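You operate a simulated robot arm through the tools that you are given. There is no shell and no other tool.

Carry out the task below with a simulated robot arm. There is one attempt and no reset: what you move stays moved.

JOB
Fill the basin to about the blue line and wash the funnel.
Fine: turn the plug lever to plugged first, shut the tap, and stand the clean funnel back in the white stand. What is to be rubbed or washed off counts as gone when no trace of it is left.

The check looks at the end state, three seconds after you hand in, the way a careful person would. Anything else that was tipped, shoved, dropped, spilled or broken makes it a failure.

ROBOT AND FRAMES
A 7-joint arm with a three-finger gripper, fixed in place. Base frame: the origin is on the floor under the middle of its stand, x ahead of it, y to its left, z up; the work surface is at about z = 880. Lengths are in mm, angles in degrees, forces in N, time in s.
It reaches about 1342 mm from its shoulder. Its first joint turns from -166.0 to 166.0 degrees. Payload 2.69 kg.
The TCP is the grasp point between the finger pads, 30 mm short of the fingertips. In the tool frame z runs along the fingers and y along their closing line. The gripper opens to 128 mm; its body begins 117 mm behind the TCP.
Orientation is told as [roll, pitch, yaw] about the base's x, y, z axes, in that order, counted from this pose: with the fingers straight down and closing along the base's y, the tool's x points along the base's -x, its y along +y and its z along -z.

CONTROLS
- The arm moves only by the tool servo_tool. Its arguments are lists of equal length, an entry for each row: "travel": the shift along the tool's x, y, z in units of 400 mm (1.0 is 400 mm), a list of three; "turn": the turn, a rotation vector about the tool's x, y, z in units of 90 degrees (1.0 is 90 degrees), a list of three. In form: {"travel": [[dx, dy, dz], ...], "turn": [[rx, ry, rz], ...]}. A call has 1 to 20 rows; each row is the pose to reach, as a shift and turn from the pose commanded when the call began, along the tool's axes at that moment. "gripper" is the gripper command, from -1 (shut) to 1 (fully open), values between in proportion, set as the call begins (left out, the last holds). A call with a number of a shift or a turn outside -1 to 1 is refused whole. Rows are played at 5 a second. More than 50 mm and 8.6 degrees between two rows, or a gripper value outside its range, and nothing of the call is played. Where a pose cannot be reached the arm comes as near as it can. A force on the tool above 40 N (or 10 N above the force at the start of the call, whichever is more), or a blocked arm, ends the call early, and 0.2 s more pass. The fingers move at their own pace (about 127 mm/s each) and stop on an object; they squeeze with about 25 N. The grip force told is the motor's: it shows also when the fingers shut on nothing. Time passes only in rows, and 0.2 s behind the last, so rows that repeat a pose let the fingers close. The reply holds the time, the measured pose of the TCP, the force on the tool along the base axes, the opening and the grip force, in the units named above and with some noise, with the torque about the TCP (base axes, N m) and any sound that the robot's microphone picked up, and new pictures: "pictures" is both (left out), scene, wrist or none.
- Cameras (640 x 400 px; columns grow to the right, rows downward): "scene" is fixed at [399.4, 501.9, 1640.3]; the picture's right is [-0.33, -0.95, 0.00], its down [-0.91, 0.31, -0.28] and it looks along [0.27, -0.09, -0.96] (base axes); focal length 214 px, centre (320, 200). "wrist" rides on the gripper at [58, 54, -131] in the tool frame; the picture's right is [-0.68, 0.74, 0.00], its down [-0.62, -0.57, -0.55] and it looks along [-0.40, -0.37, 0.84] (tool axes); focal length 234 px, centre (320, 200). There is no depth. A picture from a camera that has moved, and an enlarged one, comes with that camera's place and axes in the base frame and with its lens.
- slide_trunk(by): moves the trunk up (or, below 0, down) by that many mm; the arm rides with it, the base frame stays. It gives what a move gives, with no picture.
- enlarge(camera, box): a new picture of the part [left, top, right, bottom] of that camera's present view, enlarged. The clock stands still meanwhile.
- close_job(): hands the job in; it is judged then, once.

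Nothing tells you positions but the pictures and the camera data. Unless the task says otherwise, let go and move clear before handing in.

The tools are called after ">>>" as name(argument=value, ...) on one line, values as JSON. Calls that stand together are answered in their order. servo_tool: Moves the arm, as the interface text tells. Its arguments: {"type":"object","properties":{"travel":{"type":"array","items":{"type":"array","items":{"type":"number"}}},"turn":{"type":"array","items":{"type":"array","items":{"type":"number"}}},"gripper":{"type":"number"},"pictures":{"type":"string","enum":["both","scene","wrist","none"]}},"required":["travel","turn"]} The other tools are called the same way: slide_trunk (by) moves the trunk up or down; enlarge (camera, box) takes an enlarged picture of a part of a camera's view; close_job () hands the job in.

At the start:

```text
time_s: 0.0
eef_pos: [647.5, 210.1, 1337.2]
orientation: [0.0, 0.0, 0.0]
ft_force: [0.6, 0.4, -0.1]
torque: [0.01, -0.04, -0.01]
grip_width: 128.3
grasp_force: 0.1
trunk travel left (down, up): [-150.0, 200.0]
```

scene: 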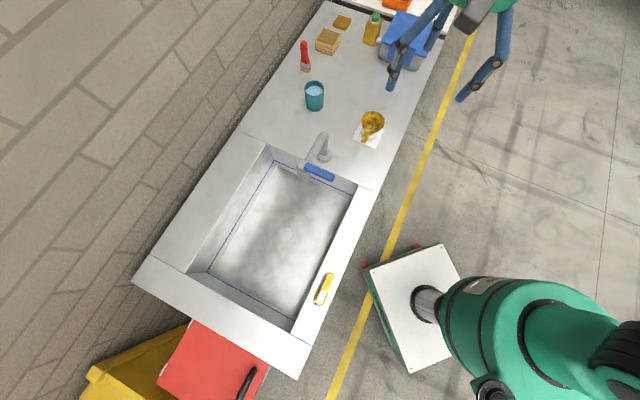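
wrist: 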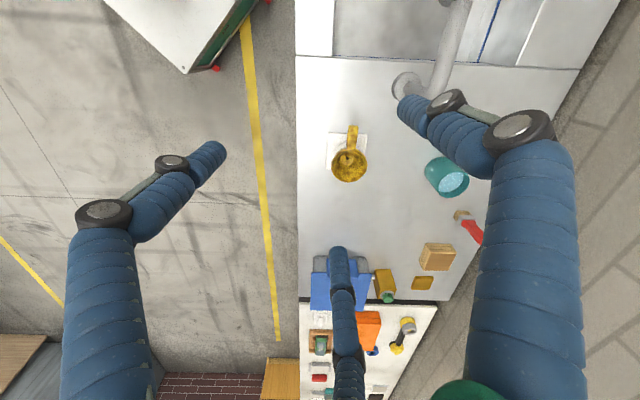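

I see a counter with a basin, a blue-handled tap, a yellow lever on the basin rim, a yellow-dirty funnel on a white stand, a green cup, a brush, a sponge and a bottle. I'll enlarge these areas to locate things before moving.

>>> enlarge(camera="scene", box=[240, 100, 400, 200])

>>> enlarge(camera="scene", box=[200, 180, 360, 330])

>>> enlarge(camera="scene", box=[280, 0, 440, 100])

>>> enlarge(camera="wrist", box=[290, 80, 490, 320])

```text
4.00 times, centred on (320, 150) of scene
camera zoom: at [399.4, 501.9, 1640.3], right [-0.33, -0.95, 0.0], down [-0.91, 0.31, -0.28], along [0.27, -0.09, -0.96], focal length 858 px, centre (320, 400)
```

zoom: 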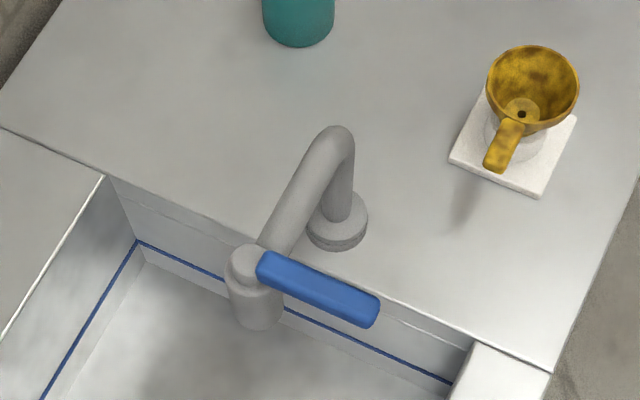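

```text
2.67 times, centred on (280, 255) of scene
camera zoom: at [399.4, 501.9, 1640.3], right [-0.33, -0.95, 0.0], down [-0.91, 0.31, -0.28], along [0.27, -0.09, -0.96], focal length 572 px, centre (427, 53)
```

zoom: 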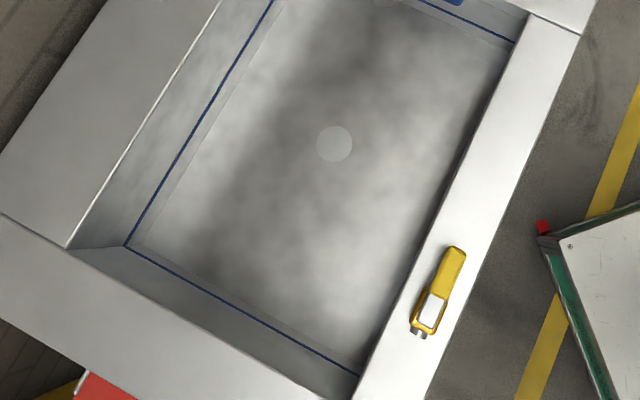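

```text
4.00 times, centred on (360, 50) of scene
camera zoom: at [399.4, 501.9, 1640.3], right [-0.33, -0.95, 0.0], down [-0.91, 0.31, -0.28], along [0.27, -0.09, -0.96], focal length 858 px, centre (160, 800)
```

zoom: 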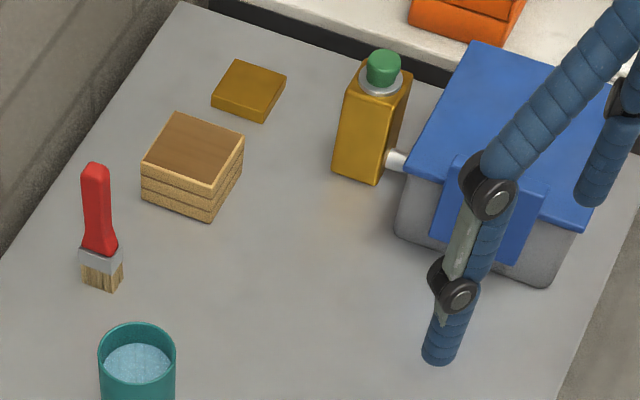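

```text
1.67 times, centred on (390, 200) of wrist
camera zoom: at [589.4, 263.6, 1468.0], right [0.68, 0.74, 0.0], down [0.62, -0.57, 0.55], along [0.4, -0.37, -0.84], focal length 390 px, centre (203, 200)
```

zoom: 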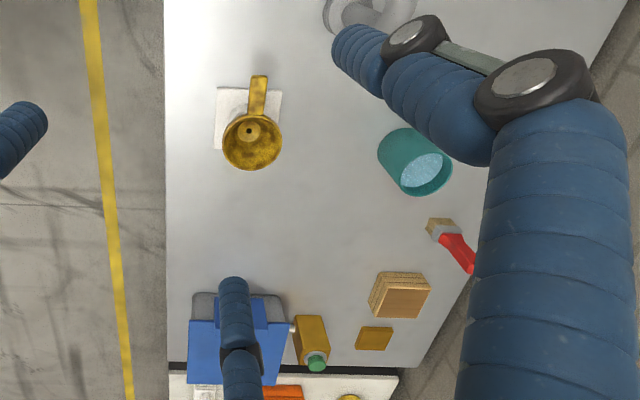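

The counter runs diagonally, with the basin to the robot's left. I take the plug lever to be near (315, 520), the tap base near (764, 357) and the funnel stand near (798, 160). I'll move the wrist camera over the basin for a closer look at the lever and tap.

>>> servo_tool(travel=[[0.072, 0.071, 0.028], [0.145, 0.142, 0.057], [0.217, 0.212, 0.085], [0.289, 0.283, 0.114], [0.361, 0.354, 0.143], [0.434, 0.425, 0.171], [0.506, 0.496, 0.2], [0.578, 0.567, 0.228], [0.651, 0.637, 0.257], [0.723, 0.708, 0.285], [0.795, 0.779, 0.314], [0.8675, 0.85, 0.3425]], turn=[[0, 0, 0], [0, 0, 0], [0, 0, 0], [0, 0, 0], [0, 0, 0], [0, 0, 0], [0, 0, 0], [0, 0, 0], [0, 0, 0], [0, 0, 0], [0, 0, 0], [0, 0, 0]])

```text
time_s: 2.6
eef_pos: [302.7, 551.2, 1197.8]
orientation: [0.0, 0.0, 0.0]
ft_force: [-0.1, -0.7, 0.2]
torque: [0.01, 0.02, -0.05]
grip_width: 128.1
grasp_force: 0.1
trunk travel left (down, up): [-150.0, 200.0]
camera wrist: at [243.7, 605.3, 1329.0], right [0.68, 0.74, 0.0], down [0.62, -0.56, 0.55], along [0.4, -0.37, -0.84], focal length 234 px, centre (320, 200)
```

scene: 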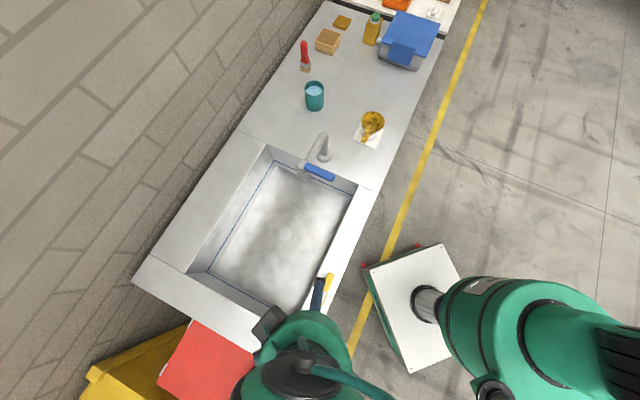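
wrist: 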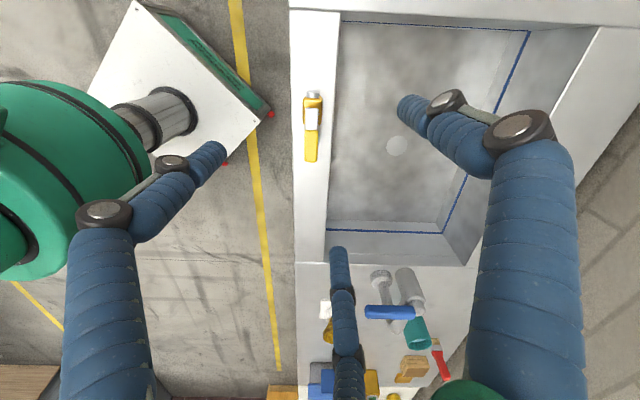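

>>> enlarge(camera="wrist", box=[270, 75, 370, 175])

>>> enlarge(camera="wrist", box=[340, 240, 480, 330])

>>> enlarge(camera="scene", box=[310, 0, 450, 90])

>>> enlarge(camera="scene", box=[340, 100, 400, 155])

```text
4.00 times, centred on (320, 125) of wrist
camera zoom: at [243.7, 605.3, 1329.0], right [0.68, 0.74, 0.0], down [0.62, -0.56, 0.55], along [0.4, -0.37, -0.84], focal length 937 px, centre (320, 500)
```

zoom: 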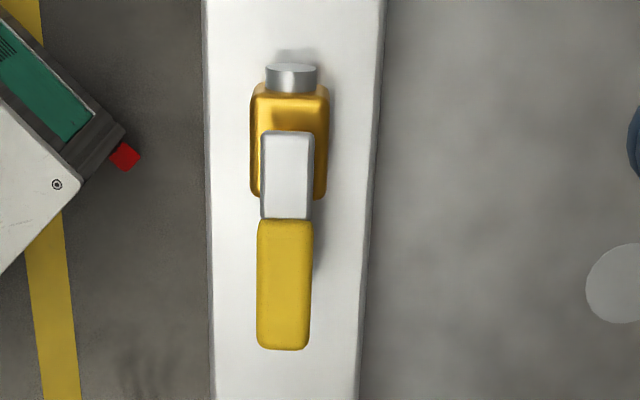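

```text
4.44 times, centred on (410, 285) of wrist
camera zoom: at [243.7, 605.3, 1329.0], right [0.68, 0.74, 0.0], down [0.62, -0.56, 0.55], along [0.4, -0.37, -0.84], focal length 1041 px, centre (-80, -178)
```

zoom: 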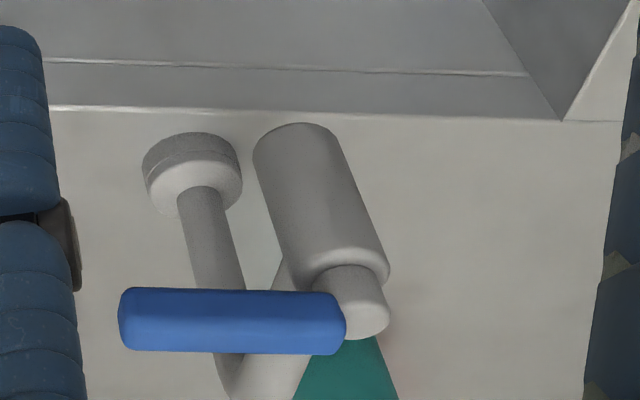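

```text
4.44 times, centred on (380, 45) of scene
camera zoom: at [399.4, 501.9, 1640.3], right [-0.33, -0.95, 0.0], down [-0.91, 0.31, -0.28], along [0.27, -0.09, -0.96], focal length 953 px, centre (53, 889)
```

zoom: 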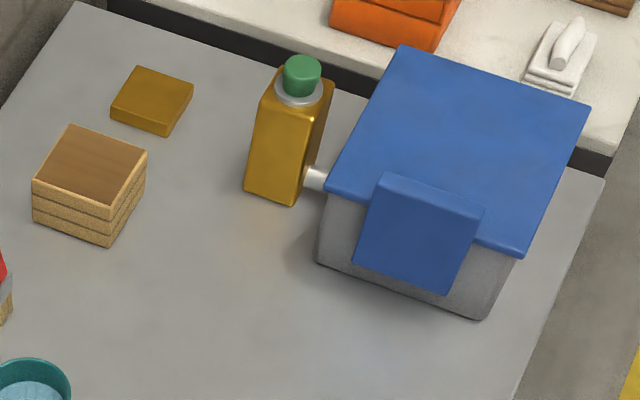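

```text
7.27 times, centred on (370, 128) of scene
camera zoom: at [399.4, 501.9, 1640.3], right [-0.33, -0.95, 0.0], down [-0.91, 0.31, -0.28], along [0.27, -0.09, -0.96], focal length 1560 px, centre (-44, 727)
```

zoom: 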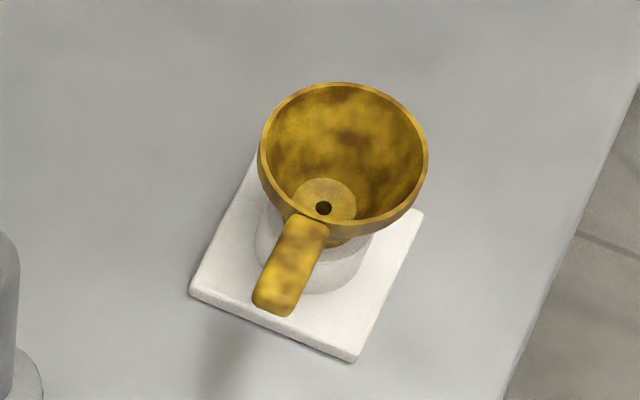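

The lever seems to tilt up from a yellow housing on the front rim. I'll enlarge it from the scene camera, which needs the arm out of the way, so I'll also check what is visible now.

>>> enlarge(camera="scene", box=[290, 250, 360, 310])

>>> enlarge(camera="wrist", box=[290, 80, 340, 170])

>>> enlarge(camera="wrist", box=[370, 120, 430, 170])

```text
6.67 times, centred on (325, 280) of scene
camera zoom: at [399.4, 501.9, 1640.3], right [-0.33, -0.95, 0.0], down [-0.91, 0.31, -0.28], along [0.27, -0.09, -0.96], focal length 1430 px, centre (287, -333)
```

zoom: 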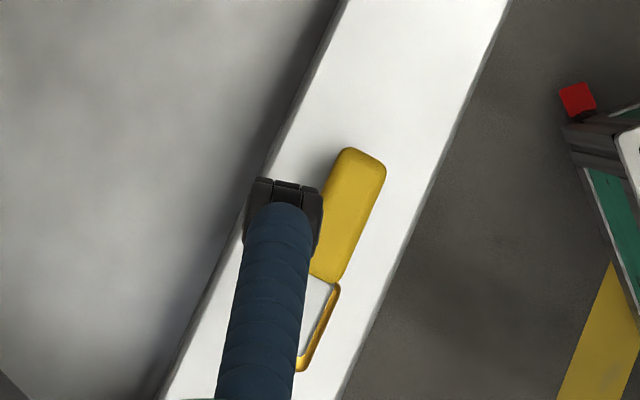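

```text
4.44 times, centred on (315, 125) of wrist
camera zoom: at [243.7, 605.3, 1329.0], right [0.68, 0.74, 0.0], down [0.62, -0.56, 0.55], along [0.4, -0.37, -0.84], focal length 1041 px, centre (342, 533)
```

zoom: 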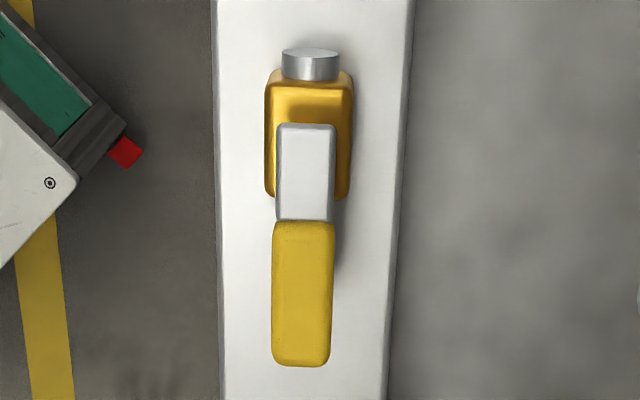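

```text
8.00 times, centred on (400, 145) of wrist
camera zoom: at [243.7, 605.3, 1329.0], right [0.68, 0.74, 0.0], down [0.62, -0.56, 0.55], along [0.4, -0.37, -0.84], focal length 1873 px, centre (-320, 640)
```

zoom: 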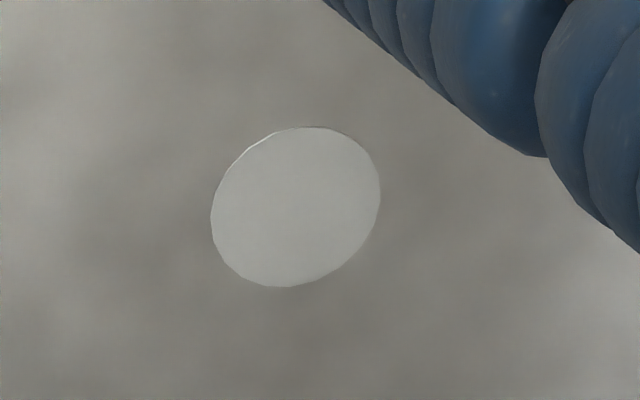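

The lever's motion isn't clear from above. I'll look at it from the robot side at a lower angle before touching it.

>>> servo_tool(travel=[[0.044, -0.01, 0.066], [0.0875, -0.021, 0.132], [0.131, -0.031, 0.198], [0.175, -0.041, 0.264], [0.219, -0.052, 0.33], [0.2625, -0.062, 0.396], [0.306, -0.072, 0.4615], [0.35, -0.0825, 0.5275], [0.35, -0.0825, 0.5275]], turn=[[0.0164, -0.0395, -0.061], [0.0327, -0.079, -0.1221], [0.049, -0.1184, -0.1831], [0.0654, -0.1579, -0.2442], [0.0818, -0.1974, -0.3052], [0.0981, -0.2369, -0.3662], [0.1145, -0.2763, -0.4273], [0.1308, -0.3158, -0.4883], [0.1308, -0.3158, -0.4883]])

```text
time_s: 4.3
eef_pos: [266.7, 508.6, 1048.2]
orientation: [-16.3, -22.7, 33.3]
ft_force: [-0.7, -0.5, -0.6]
torque: [0.07, -0.06, 0.06]
grip_width: 128.0
grasp_force: 0.1
trunk travel left (down, up): [-150.0, 200.0]
stopped in row 8: the arm was blocked; the commanded pose is now the measured one
camera wrist: at [137.7, 529.7, 1126.2], right [0.2, 0.98, 0.07], down [0.47, -0.16, 0.87], along [0.86, -0.14, -0.49], focal length 234 px, centre (320, 200)
```

scene: 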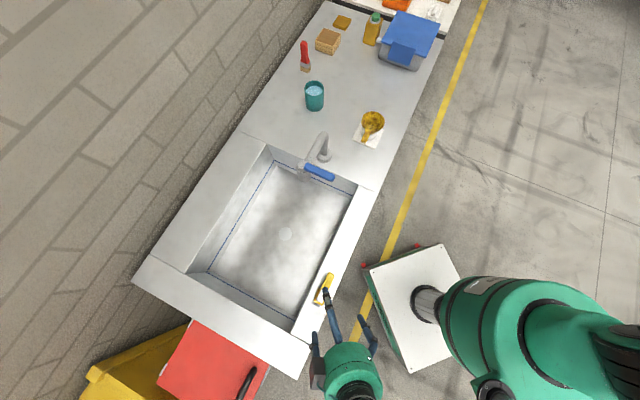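
wrist: 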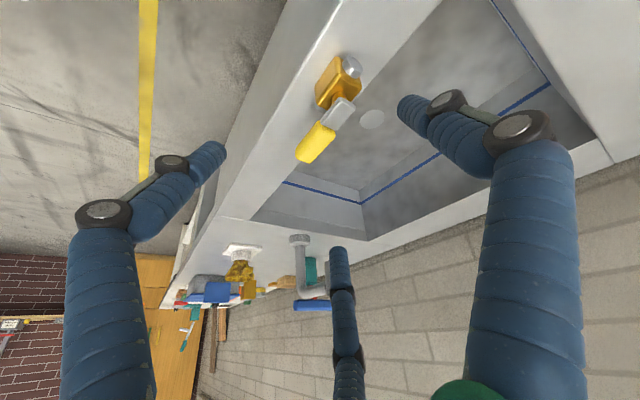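

The arm reached a limit, but the view is good (up is toward the bottom of the picture). I'll enlarge the lever, the tap and the funnel.

>>> enlarge(camera="wrist", box=[280, 40, 390, 180])

>>> enlarge(camera="wrist", box=[170, 225, 340, 320])

```text
2.86 times, centred on (335, 110) of wrist
camera zoom: at [137.7, 529.7, 1126.2], right [0.2, 0.98, 0.07], down [0.47, -0.16, 0.87], along [0.86, -0.14, -0.49], focal length 669 px, centre (277, 457)
```

zoom: 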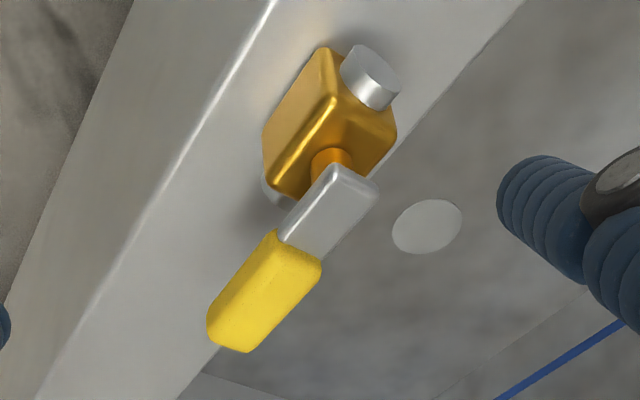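

```text
3.76 times, centred on (255, 272) of wrist
camera zoom: at [137.7, 529.7, 1126.2], right [0.2, 0.98, 0.07], down [0.47, -0.16, 0.87], along [0.86, -0.14, -0.49], focal length 882 px, centre (565, -73)
```

zoom: 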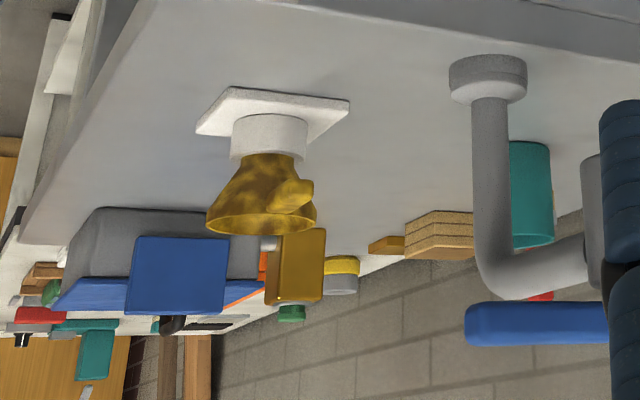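

The plug fitting is a ball valve: its lever now lies along the pipe, so it is open, and plugged should be a quarter turn across it. I take the stem to be at about (294, 534) and the lever at about z = 945, reaching toward (348, 482). I'll straighten the tool on the robot side of the lever and shut the fingers to use as a pusher.

>>> servo_tool(travel=[[-0.0034, -0.043, -0.021], [-0.0067, -0.086, -0.042], [-0.01, -0.128, -0.063], [-0.0134, -0.171, -0.084], [-0.0168, -0.214, -0.105], [-0.0168, -0.214, -0.105], [-0.0168, -0.214, -0.105]], turn=[[-0.0408, 0.0463, -0.0327], [-0.0816, 0.0926, -0.0653], [-0.1223, 0.139, -0.098], [-0.1631, 0.1853, -0.1306], [-0.2039, 0.2316, -0.1633], [-0.2039, 0.2316, -0.1633], [-0.2039, 0.2316, -0.1633]], gripper=-1)

```text
time_s: 5.9
eef_pos: [289.1, 439.2, 1102.5]
orientation: [-0.4, 0.6, 45.2]
ft_force: [-0.5, -0.2, 0.4]
torque: [-0.01, -0.01, -0.02]
grip_width: 2.0
grasp_force: 24.8
trunk travel left (down, up): [-150.0, 200.0]
camera wrist: at [209.5, 439.0, 1233.9], right [-0.05, 1.0, -0.01], down [0.84, 0.04, 0.55], along [0.55, 0.02, -0.84], focal length 234 px, centre (320, 200)
```

scene: 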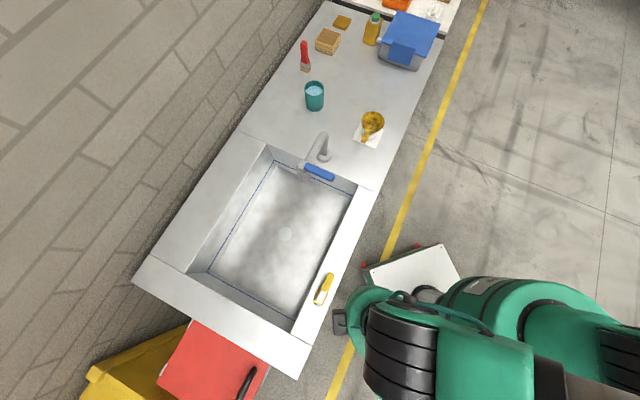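
wrist: 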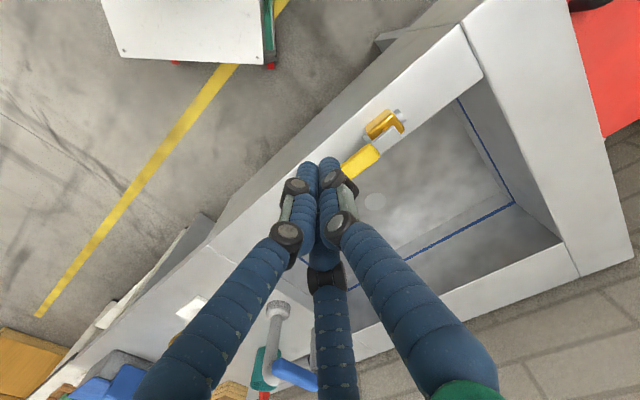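

The closed fingers make a slim pusher, and it's on the robot side of the lever. I'll lower it to lever height.

>>> servo_tool(travel=[[0, 0, 0.097], [0, 0, 0.194], [0, 0, 0.29], [0, 0, 0.387], [0, 0, 0.387]], turn=[[0, 0, 0], [0, 0, 0], [0, 0, 0], [0, 0, 0], [0, 0, 0]])

```text
time_s: 7.1
eef_pos: [289.8, 436.5, 949.6]
orientation: [-0.5, 0.5, 45.1]
ft_force: [0.1, -0.2, -0.2]
torque: [-0.03, 0.03, -0.01]
grip_width: 2.2
grasp_force: 25.0
trunk travel left (down, up): [-150.0, 200.0]
camera wrist: at [210.5, 434.7, 1079.9], right [-0.04, 1.0, -0.01], down [0.84, 0.04, 0.55], along [0.55, 0.02, -0.84], focal length 234 px, centre (320, 200)
```

scene: 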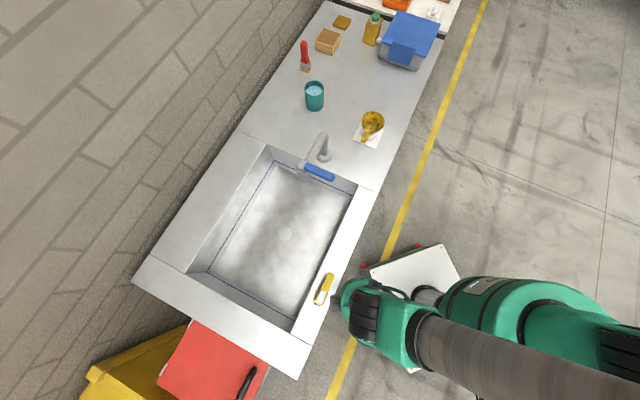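
wrist: 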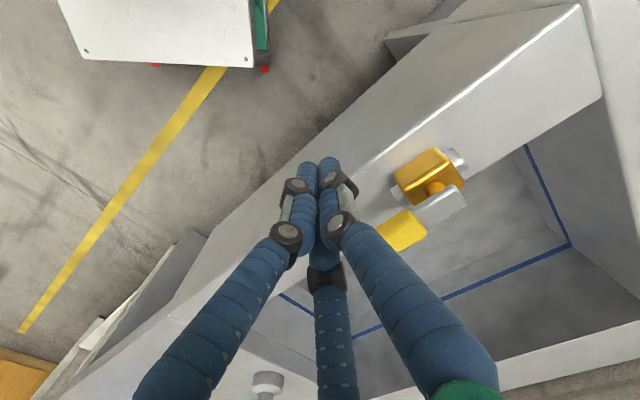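

The fingertips are at lever height beside the grip. I'll push the grip gently toward the basin, watching the force, to find out whether it turns that way.

>>> servo_tool(travel=[[-0.0425, 0, 0], [-0.08, 0, 0], [-0.1125, 0, 0], [-0.142, -0.009, 0], [-0.172, -0.013, 0]], turn=[[0, 0, 0], [0, 0, 0], [0, 0, 0], [0, 0, 0], [0, 0, 0]])

```text
time_s: 8.2
eef_pos: [325.2, 469.7, 946.8]
orientation: [-0.5, 1.3, 45.2]
ft_force: [-19.5, -10.4, 16.4]
torque: [0.11, -0.21, -0.02]
grip_width: 2.1
grasp_force: 25.2
trunk travel left (down, up): [-150.0, 200.0]
stopped in row 5: the force on the tool passed its limit at 62 N (the readings are from after the stop); the commanded pose is now the measured one
camera wrist: at [247.2, 469.8, 1078.8], right [-0.05, 1.0, -0.02], down [0.84, 0.05, 0.54], along [0.54, 0.01, -0.84], focal length 234 px, centre (320, 200)
```

scene: 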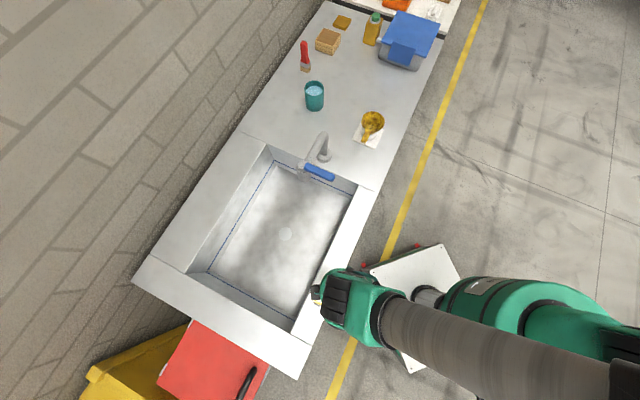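
wrist: 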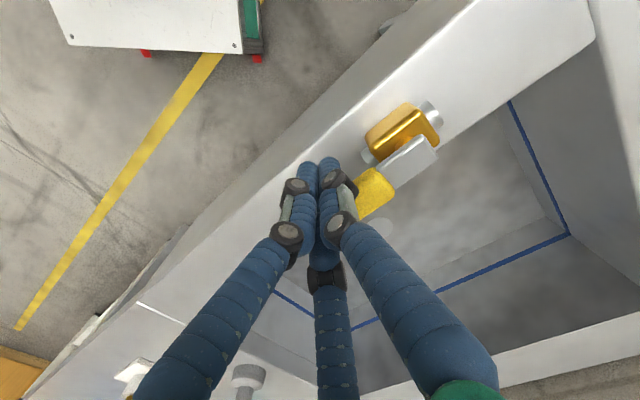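

The lever stops hard in that direction. I'll back off, go up and over to the basin side, and try pushing it toward the robot instead.

>>> servo_tool(travel=[[0.05, 0, 0], [0.06, 0, -0.1], [0.06, 0, -0.2], [-0.04, 0, -0.2], [-0.14, 0, -0.2], [-0.235, 0, -0.2], [-0.235, 0, -0.1], [-0.235, 0, 0], [-0.235, 0, 0]], turn=[[0, 0, 0], [0, 0, 0], [0, 0, 0], [0, 0, 0], [0, 0, 0], [0, 0, 0], [0, 0, 0], [0, 0, 0], [0, 0, 0]])

```text
time_s: 10.2
eef_pos: [394.5, 538.4, 942.5]
orientation: [-0.5, 1.1, 45.3]
ft_force: [-0.1, -0.3, -0.6]
torque: [-0.02, 0.03, 0.01]
grip_width: 2.3
grasp_force: 25.4
trunk travel left (down, up): [-150.0, 200.0]
camera wrist: at [315.5, 537.2, 1074.8], right [-0.05, 1.0, -0.02], down [0.84, 0.05, 0.54], along [0.54, 0.01, -0.84], focal length 234 px, centre (320, 200)
```

scene: 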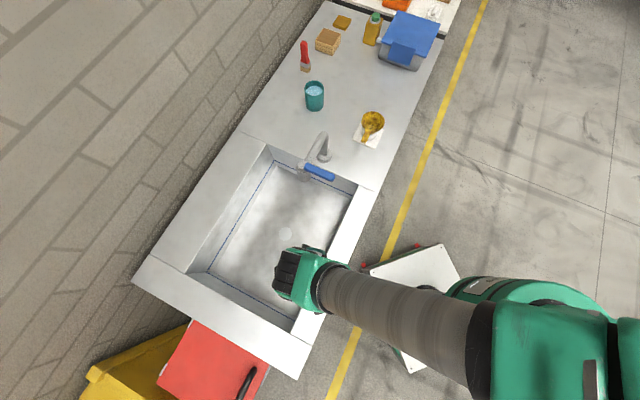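
wrist: 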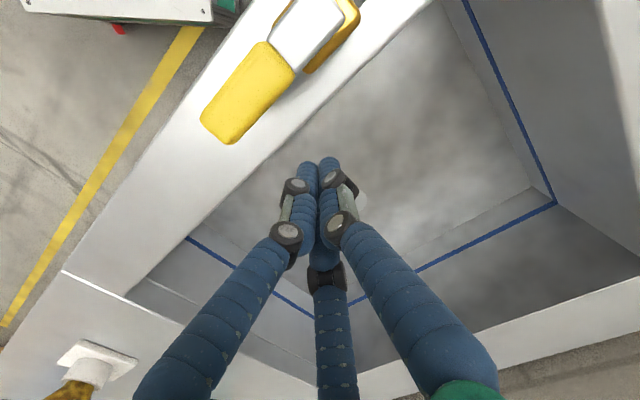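

The lever hasn't moved and I'm now on its basin side. I'll push it toward the robot with a gentle arc.

>>> servo_tool(travel=[[0.0525, 0, 0], [0.09, 0.005, 0], [0.1175, 0.0075, 0], [0.14, 0.003, 0], [0.1615, -0.0025, 0], [0.185, -0.002, 0], [0.2068, -0.0008, 0]], turn=[[0, 0, 0], [0, 0, 0], [0, 0, 0], [0, 0, 0], [0, 0, 0], [0, 0, 0], [0, 0, 0]])

```text
time_s: 11.8
eef_pos: [336.0, 478.1, 947.1]
orientation: [-0.5, 1.1, 45.2]
ft_force: [1.0, 0.2, -0.2]
torque: [-0.01, 0.0, -0.01]
grip_width: 2.4
grasp_force: 25.0
trunk travel left (down, up): [-150.0, 200.0]
camera wrist: at [257.2, 478.8, 1078.5], right [-0.05, 1.0, -0.02], down [0.84, 0.05, 0.54], along [0.54, 0.01, -0.84], focal length 234 px, centre (320, 200)
```

scene: 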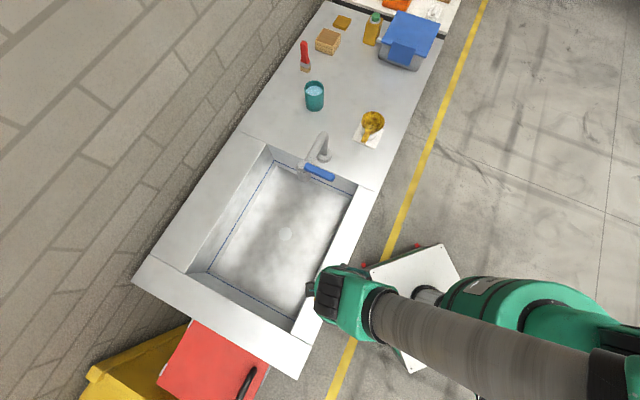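
wrist: 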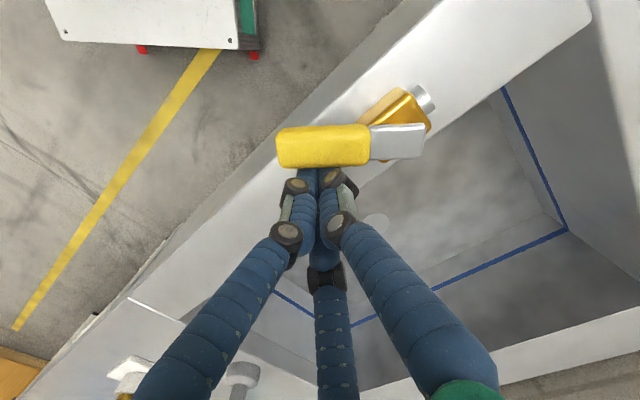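

The lever turns easily this way and is now about halfway. I'll keep going along the arc to the quarter turn.

>>> servo_tool(travel=[[0.027, 0.008, 0], [0.0498, 0.0168, 0], [0.0705, 0.0288, 0], [0.0875, 0.0413, 0], [0.1045, 0.0583, 0], [0.1175, 0.075, 0], [0.1175, 0.075, 0]], turn=[[0, 0, 0], [0, 0, 0], [0, 0, 0], [0, 0, 0], [0, 0, 0], [0, 0, 0], [0, 0, 0]])

```text
time_s: 13.4
eef_pos: [281.3, 467.3, 947.7]
orientation: [-0.5, 1.0, 45.1]
ft_force: [18.1, -4.8, 2.9]
torque: [0.0, -0.01, -0.16]
grip_width: 2.1
grasp_force: 25.1
trunk travel left (down, up): [-150.0, 200.0]
camera wrist: at [204.0, 467.0, 1079.0], right [-0.05, 1.0, -0.02], down [0.84, 0.05, 0.54], along [0.54, 0.01, -0.84], focal length 234 px, centre (320, 200)
```

scene: 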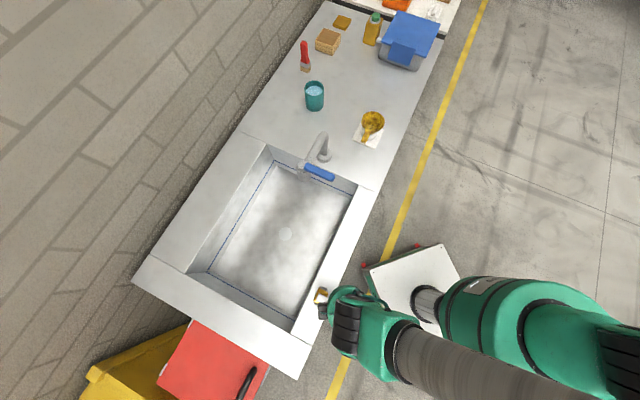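
wrist: 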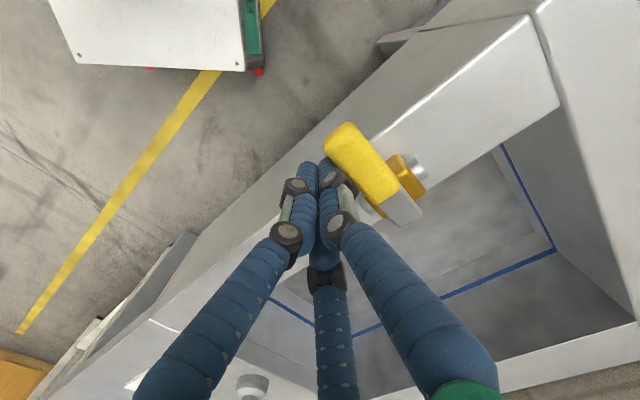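

The force has risen and the lever lies about square across the pipe, so it seems to be at its plugged stop. I'll back off and check.

>>> servo_tool(travel=[[0, -0.04, 0], [0, -0.1, 0], [0, -0.15, -0.1], [0, -0.15, -0.2], [-0.05, -0.15, -0.3]], turn=[[0, 0, 0], [0, 0, 0], [0, 0, 0], [0, 0, 0], [0, 0, 0]])

>>> enlarge(camera="scene", box=[260, 210, 360, 310])

>>> enlarge(camera="wrist", box=[300, 80, 500, 220])

```text
time_s: 14.6
eef_pos: [337.7, 443.0, 1066.2]
orientation: [-0.5, 1.2, 45.2]
ft_force: [-0.7, -0.7, 0.3]
torque: [0.04, -0.03, 0.0]
grip_width: 2.0
grasp_force: 25.0
trunk travel left (down, up): [-150.0, 200.0]
camera wrist: at [259.5, 442.3, 1198.9], right [-0.05, 1.0, -0.02], down [0.84, 0.05, 0.54], along [0.54, 0.01, -0.84], focal length 234 px, centre (320, 200)
```

scene: 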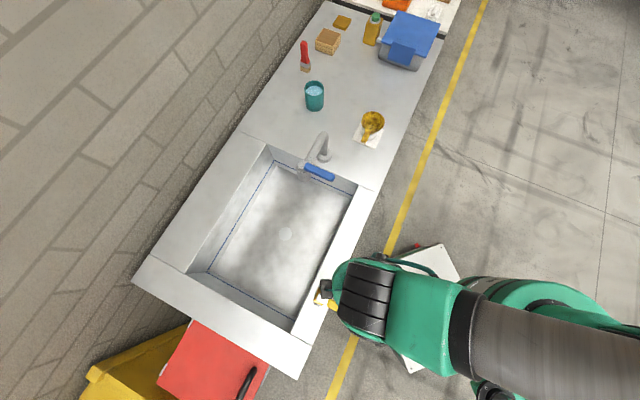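
wrist: 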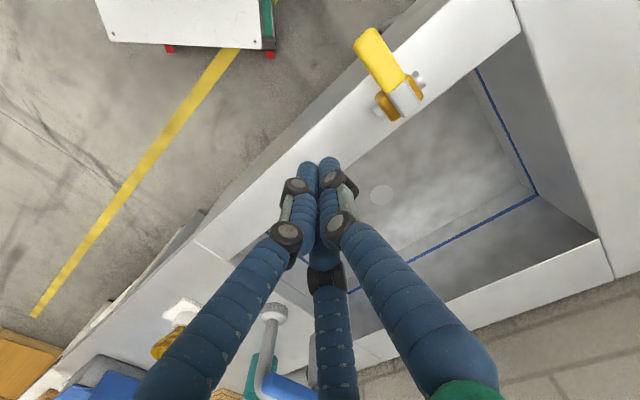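

```text
4.00 times, centred on (310, 260) of scene
camera zoom: at [399.4, 501.9, 1640.3], right [-0.33, -0.95, 0.0], down [-0.91, 0.31, -0.28], along [0.27, -0.09, -0.96], focal length 858 px, centre (360, -40)
```

zoom: 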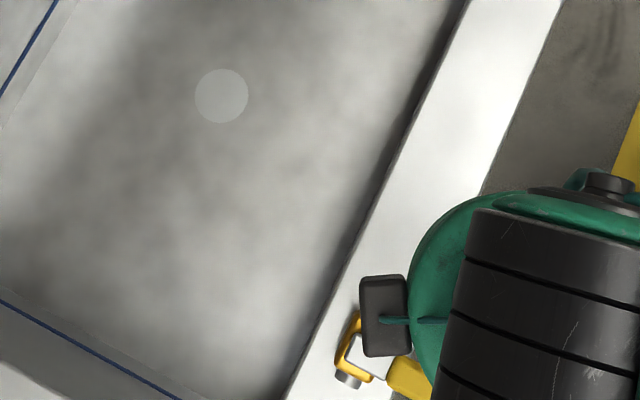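

```text
2.86 times, centred on (400, 150) of wrist
camera zoom: at [259.5, 442.3, 1198.9], right [-0.05, 1.0, -0.02], down [0.84, 0.05, 0.54], along [0.54, 0.01, -0.84], focal length 669 px, centre (91, 343)
```

zoom: 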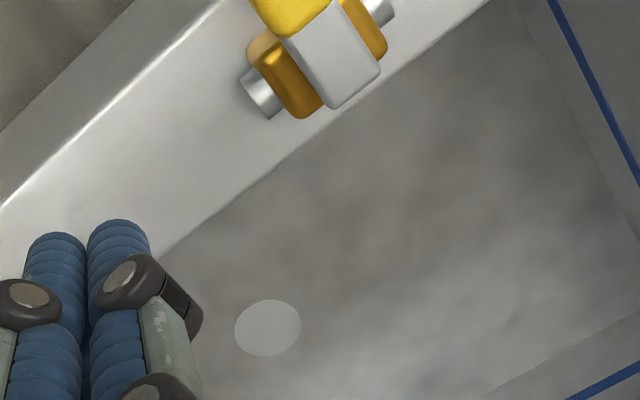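

The plug lever is now square across, which should be plugged. Next is the tap: I take its handle pivot to be at about (668, 462), z ≈ 1080, with the handle pointing toward the robot. I'll move above it for a closer look.

>>> servo_tool(travel=[[-0.02, -0.04, -0.1], [-0.07, -0.12, -0.18], [-0.11, -0.2, -0.26], [-0.15, -0.29, -0.32], [-0.19, -0.38, -0.37], [-0.23, -0.47, -0.41], [-0.27, -0.56, -0.41], [-0.31, -0.64, -0.41], [-0.349, -0.717, -0.41], [-0.349, -0.717, -0.41]], turn=[[0, 0, 0], [0, 0, 0], [0, 0, 0], [0, 0, 0], [0, 0, 0], [0, 0, 0], [0, 0, 0], [0, 0, 0], [0, 0, 0], [0, 0, 0]])

>>> enlarge(camera="wrist", box=[340, 60, 540, 260])

>>> enlarge(camera="scene", box=[260, 210, 360, 310])

```text
time_s: 16.8
eef_pos: [642.3, 341.4, 1229.7]
orientation: [-0.5, 1.1, 45.1]
ft_force: [0.0, 0.8, 0.4]
torque: [0.02, 0.03, 0.0]
grip_width: 2.0
grasp_force: 25.1
trunk travel left (down, up): [-150.0, 200.0]
camera wrist: at [563.7, 340.0, 1360.9], right [-0.05, 1.0, -0.02], down [0.84, 0.05, 0.54], along [0.54, 0.01, -0.84], focal length 234 px, centre (320, 200)
```

scene: 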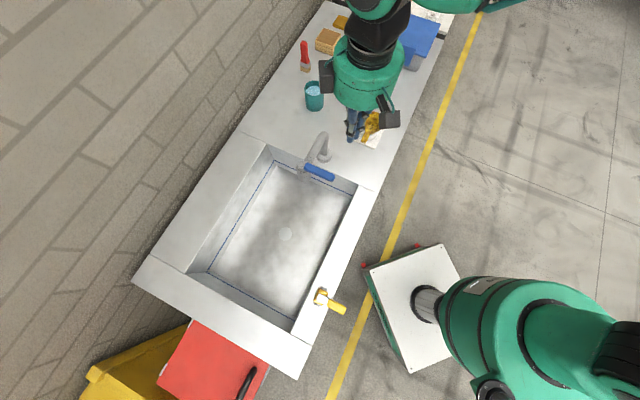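
wrist: 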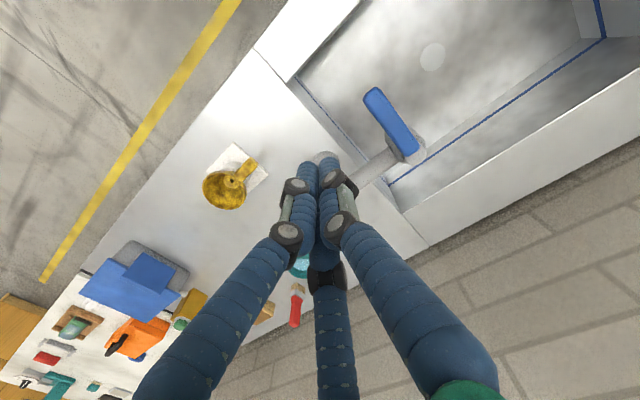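

```text
2.00 times, centred on (440, 160) of wrist
camera zoom: at [563.7, 340.0, 1360.9], right [-0.05, 1.0, -0.02], down [0.84, 0.05, 0.54], along [0.54, 0.01, -0.84], focal length 468 px, centre (80, 280)
```

zoom: 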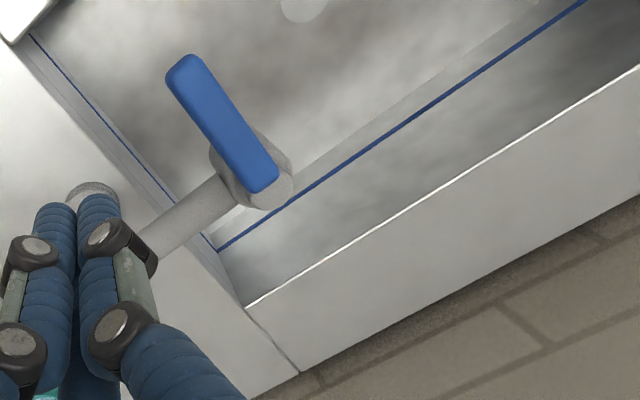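

```text
4.00 times, centred on (310, 260) of scene
camera zoom: at [399.4, 501.9, 1640.3], right [-0.33, -0.95, 0.0], down [-0.91, 0.31, -0.28], along [0.27, -0.09, -0.96], focal length 858 px, centre (360, -40)
```

zoom: 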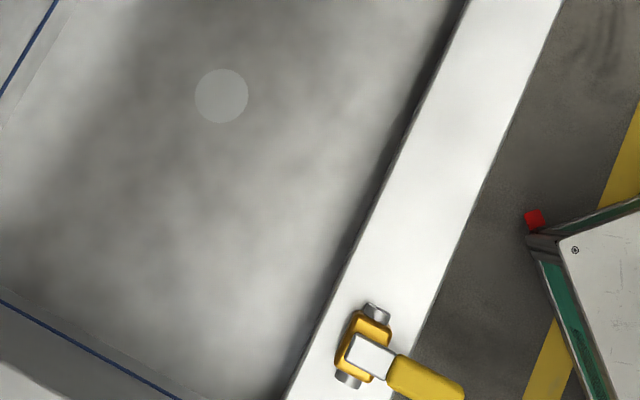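

The plug lever is squarely across. Now I'll lower the closed fingers beside the tap handle, on its column side and clear of the spout.

>>> servo_tool(travel=[[-0.0825, 0.025, 0], [-0.0825, 0.025, 0.1], [-0.0825, 0.025, 0.2], [-0.0825, 0.025, 0.3], [-0.0825, 0.025, 0.3675], [-0.0825, 0.025, 0.3675]], turn=[[0, 0, 0], [0, 0, 0], [0, 0, 0], [0, 0, 0], [0, 0, 0], [0, 0, 0]])

>>> enlarge(camera="scene", box=[270, 110, 390, 200])

```text
time_s: 18.2
eef_pos: [659.6, 370.2, 1082.9]
orientation: [-0.5, 1.1, 45.0]
ft_force: [0.5, -0.5, -0.1]
torque: [0.01, 0.0, 0.0]
grip_width: 2.2
grasp_force: 25.2
trunk travel left (down, up): [-150.0, 200.0]
camera wrist: at [580.3, 369.6, 1214.8], right [-0.05, 1.0, -0.02], down [0.84, 0.05, 0.54], along [0.54, 0.01, -0.84], focal length 234 px, centre (320, 200)
```

scene: 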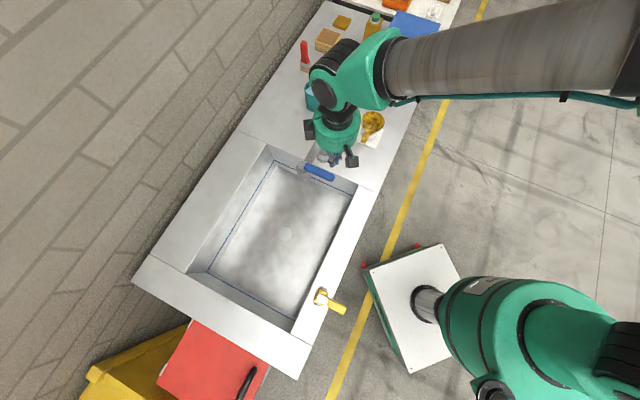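
wrist: 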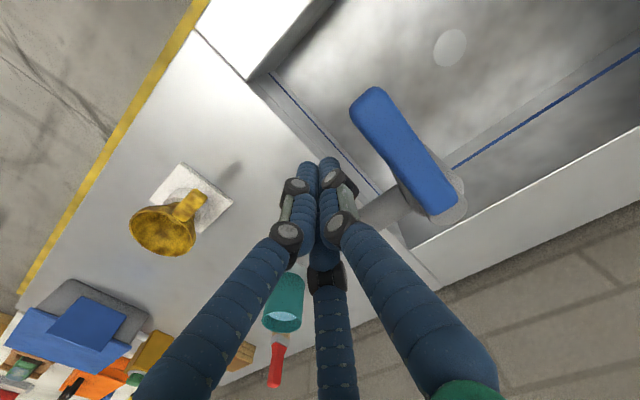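

```text
4.44 times, centred on (330, 155) of scene
camera zoom: at [399.4, 501.9, 1640.3], right [-0.33, -0.95, 0.0], down [-0.91, 0.31, -0.28], along [0.27, -0.09, -0.96], focal length 953 px, centre (276, 400)
```

zoom: 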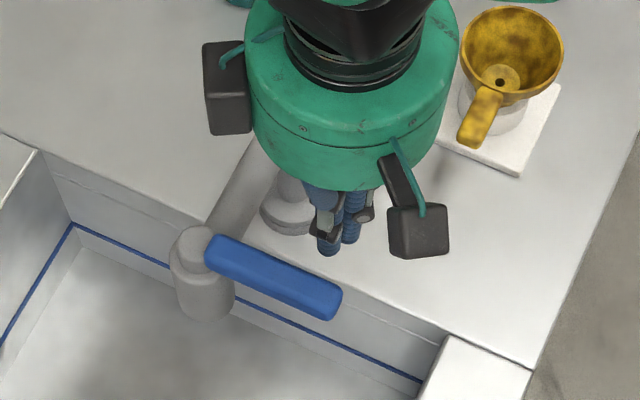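

The pusher is beside the tap handle. I'll push gently toward the basin side to see whether the handle turns.

>>> servo_tool(travel=[[0.005, 0.04, 0], [0.005, 0.07, 0], [0.01, 0.085, 0], [0.0125, 0.1, 0], [0.0175, 0.12, 0], [0.02, 0.145, 0]], turn=[[0, 0, 0], [0, 0, 0], [0, 0, 0], [0, 0, 0], [0, 0, 0], [0, 0, 0]])

>>> enlarge(camera="scene", box=[240, 130, 360, 220])

```text
time_s: 19.6
eef_pos: [610.8, 404.2, 1083.2]
orientation: [-0.4, 1.1, 45.3]
ft_force: [-0.1, -0.2, 0.4]
torque: [0.01, 0.05, -0.04]
grip_width: 1.9
grasp_force: 25.0
trunk travel left (down, up): [-150.0, 200.0]
camera wrist: at [532.2, 404.2, 1214.2], right [-0.05, 1.0, -0.02], down [0.84, 0.05, 0.54], along [0.54, 0.01, -0.84], focal length 234 px, centre (320, 200)
```

scene: 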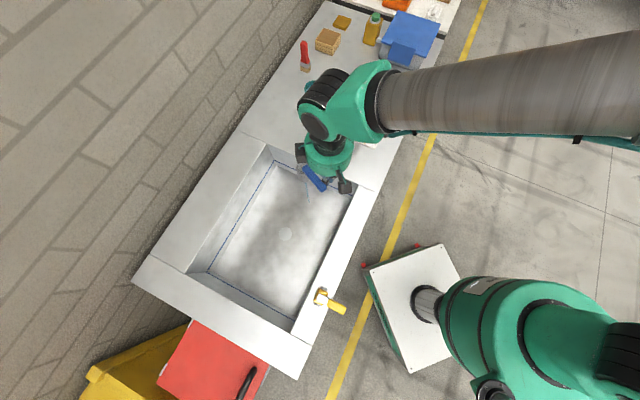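
wrist: 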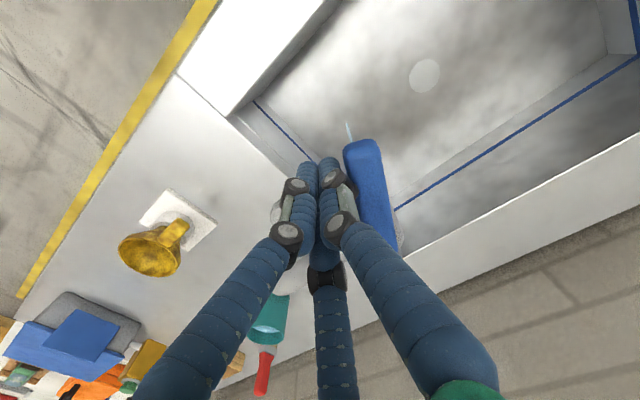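

```text
4.44 times, centred on (300, 175) of scene
camera zoom: at [399.4, 501.9, 1640.3], right [-0.33, -0.95, 0.0], down [-0.91, 0.31, -0.28], along [0.27, -0.09, -0.96], focal length 953 px, centre (409, 311)
```

zoom: 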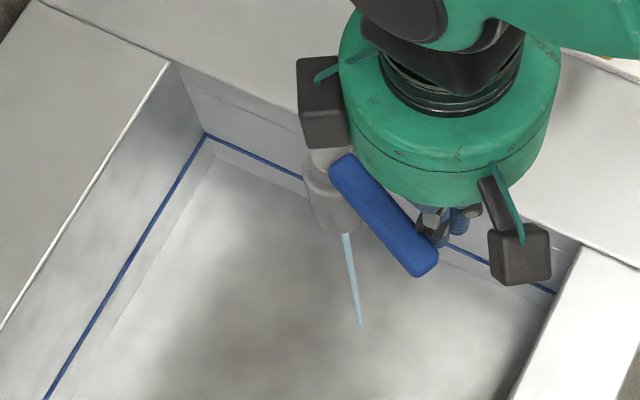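

The tap opened: there is a thin stream with the handle about 27° from shut. I'll open it further for a better flow and then watch the level.

>>> servo_tool(travel=[[-0.0045, 0.03, 0], [-0.0125, 0.059, 0], [-0.023, 0.084, 0], [-0.0355, 0.104, 0]], turn=[[0, 0, 0], [0, 0, 0], [0, 0, 0], [0, 0, 0]])

>>> enlarge(camera="scene", box=[190, 130, 370, 320])

```text
time_s: 20.6
eef_pos: [591.4, 443.5, 1082.1]
orientation: [-0.5, 1.0, 45.3]
ft_force: [0.5, 0.5, 0.0]
torque: [0.0, 0.01, 0.01]
grip_width: 2.5
grasp_force: 25.2
trunk travel left (down, up): [-150.0, 200.0]
camera wrist: at [512.9, 442.9, 1213.1], right [-0.05, 1.0, -0.02], down [0.84, 0.05, 0.54], along [0.54, 0.01, -0.84], focal length 234 px, centre (320, 200)
```

scene: 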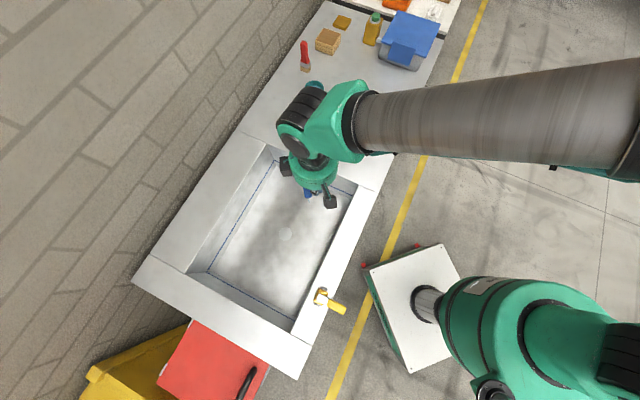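
wrist: 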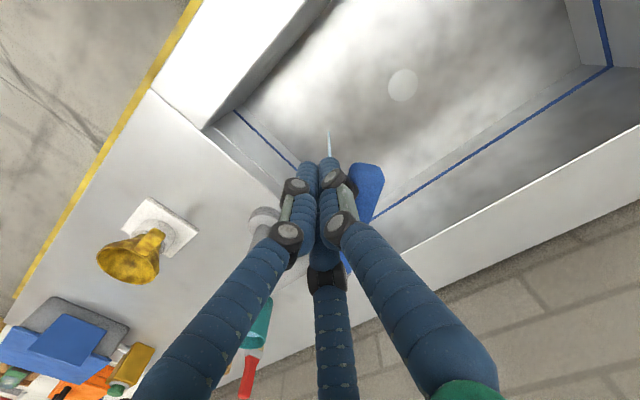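

```text
2.11 times, centred on (280, 225) of scene
camera zoom: at [399.4, 501.9, 1640.3], right [-0.33, -0.95, 0.0], down [-0.91, 0.31, -0.28], along [0.27, -0.09, -0.96], focal length 452 px, centre (404, 147)
```

zoom: 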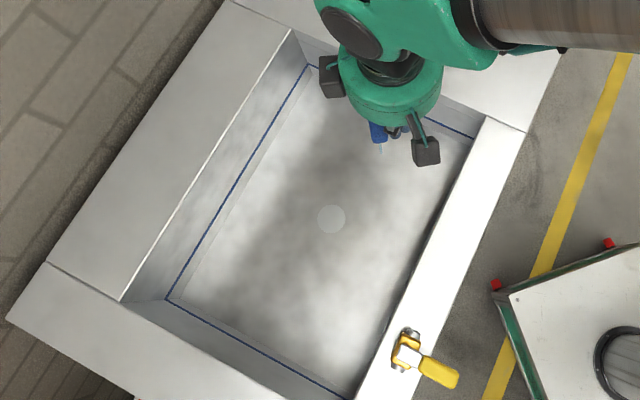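

Water is running. I'll lift clear over the handle and hold on its far side, ready to push it shut, while I watch the level.

>>> servo_tool(travel=[[0.02, -0.012, 0], [0.02, -0.012, -0.1], [0.02, -0.012, -0.2], [-0.05, 0.03, -0.22], [-0.12, 0.075, -0.22], [-0.193, 0.118, -0.22], [-0.193, 0.118, -0.22]], turn=[[0, 0, 0], [0, 0, 0], [0, 0, 0], [0, 0, 0], [0, 0, 0], [0, 0, 0], [0, 0, 0]])

>>> enlarge(camera="scene", box=[190, 130, 370, 320])

>>> enlarge(camera="wrist", box=[200, 0, 640, 250])

```text
time_s: 22.2
eef_pos: [614.8, 535.0, 1169.6]
orientation: [-0.5, 1.2, 45.2]
ft_force: [0.1, 0.6, -1.2]
torque: [-0.03, -0.01, -0.01]
grip_width: 2.3
grasp_force: 25.0
trunk travel left (down, up): [-150.0, 200.0]
camera wrist: at [535.5, 534.3, 1301.6], right [-0.05, 1.0, -0.02], down [0.84, 0.05, 0.54], along [0.54, 0.01, -0.84], focal length 234 px, centre (320, 200)
```

scene: 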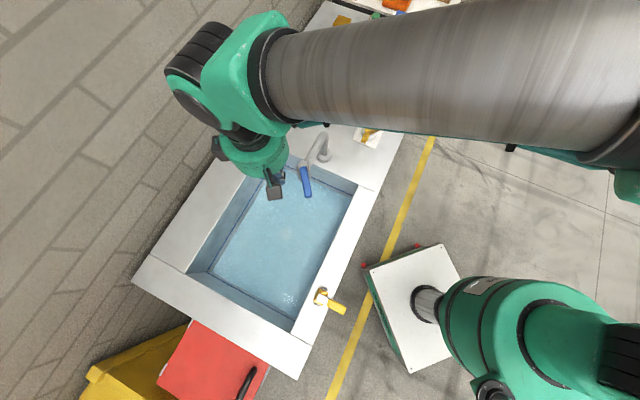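
wrist: 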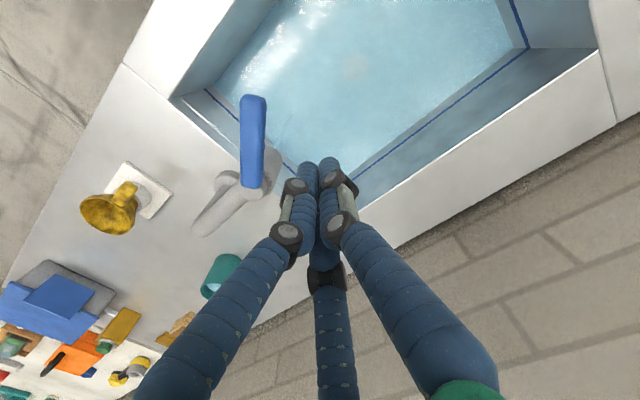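

```text
2.11 times, centred on (280, 225) of scene
camera zoom: at [399.4, 501.9, 1640.3], right [-0.33, -0.95, 0.0], down [-0.91, 0.31, -0.28], along [0.27, -0.09, -0.96], focal length 452 px, centre (404, 147)
```

zoom: 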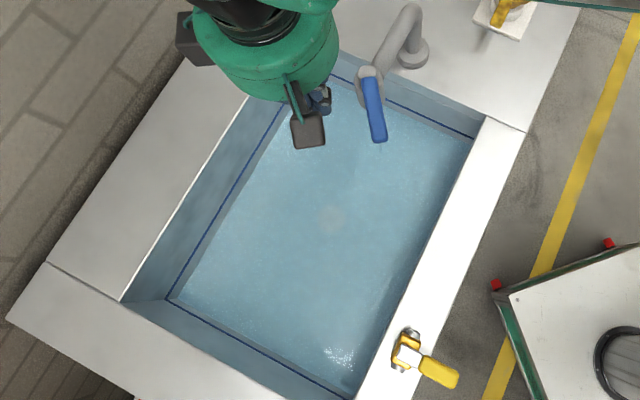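

```text
1.45 times, centred on (420, 125) of wrist
camera zoom: at [535.5, 534.3, 1301.6], right [-0.05, 1.0, -0.02], down [0.84, 0.05, 0.54], along [0.54, 0.01, -0.84], focal length 341 px, centre (174, 309)
```

zoom: 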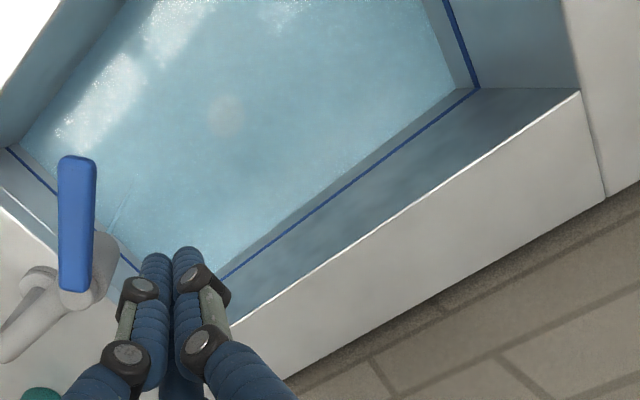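

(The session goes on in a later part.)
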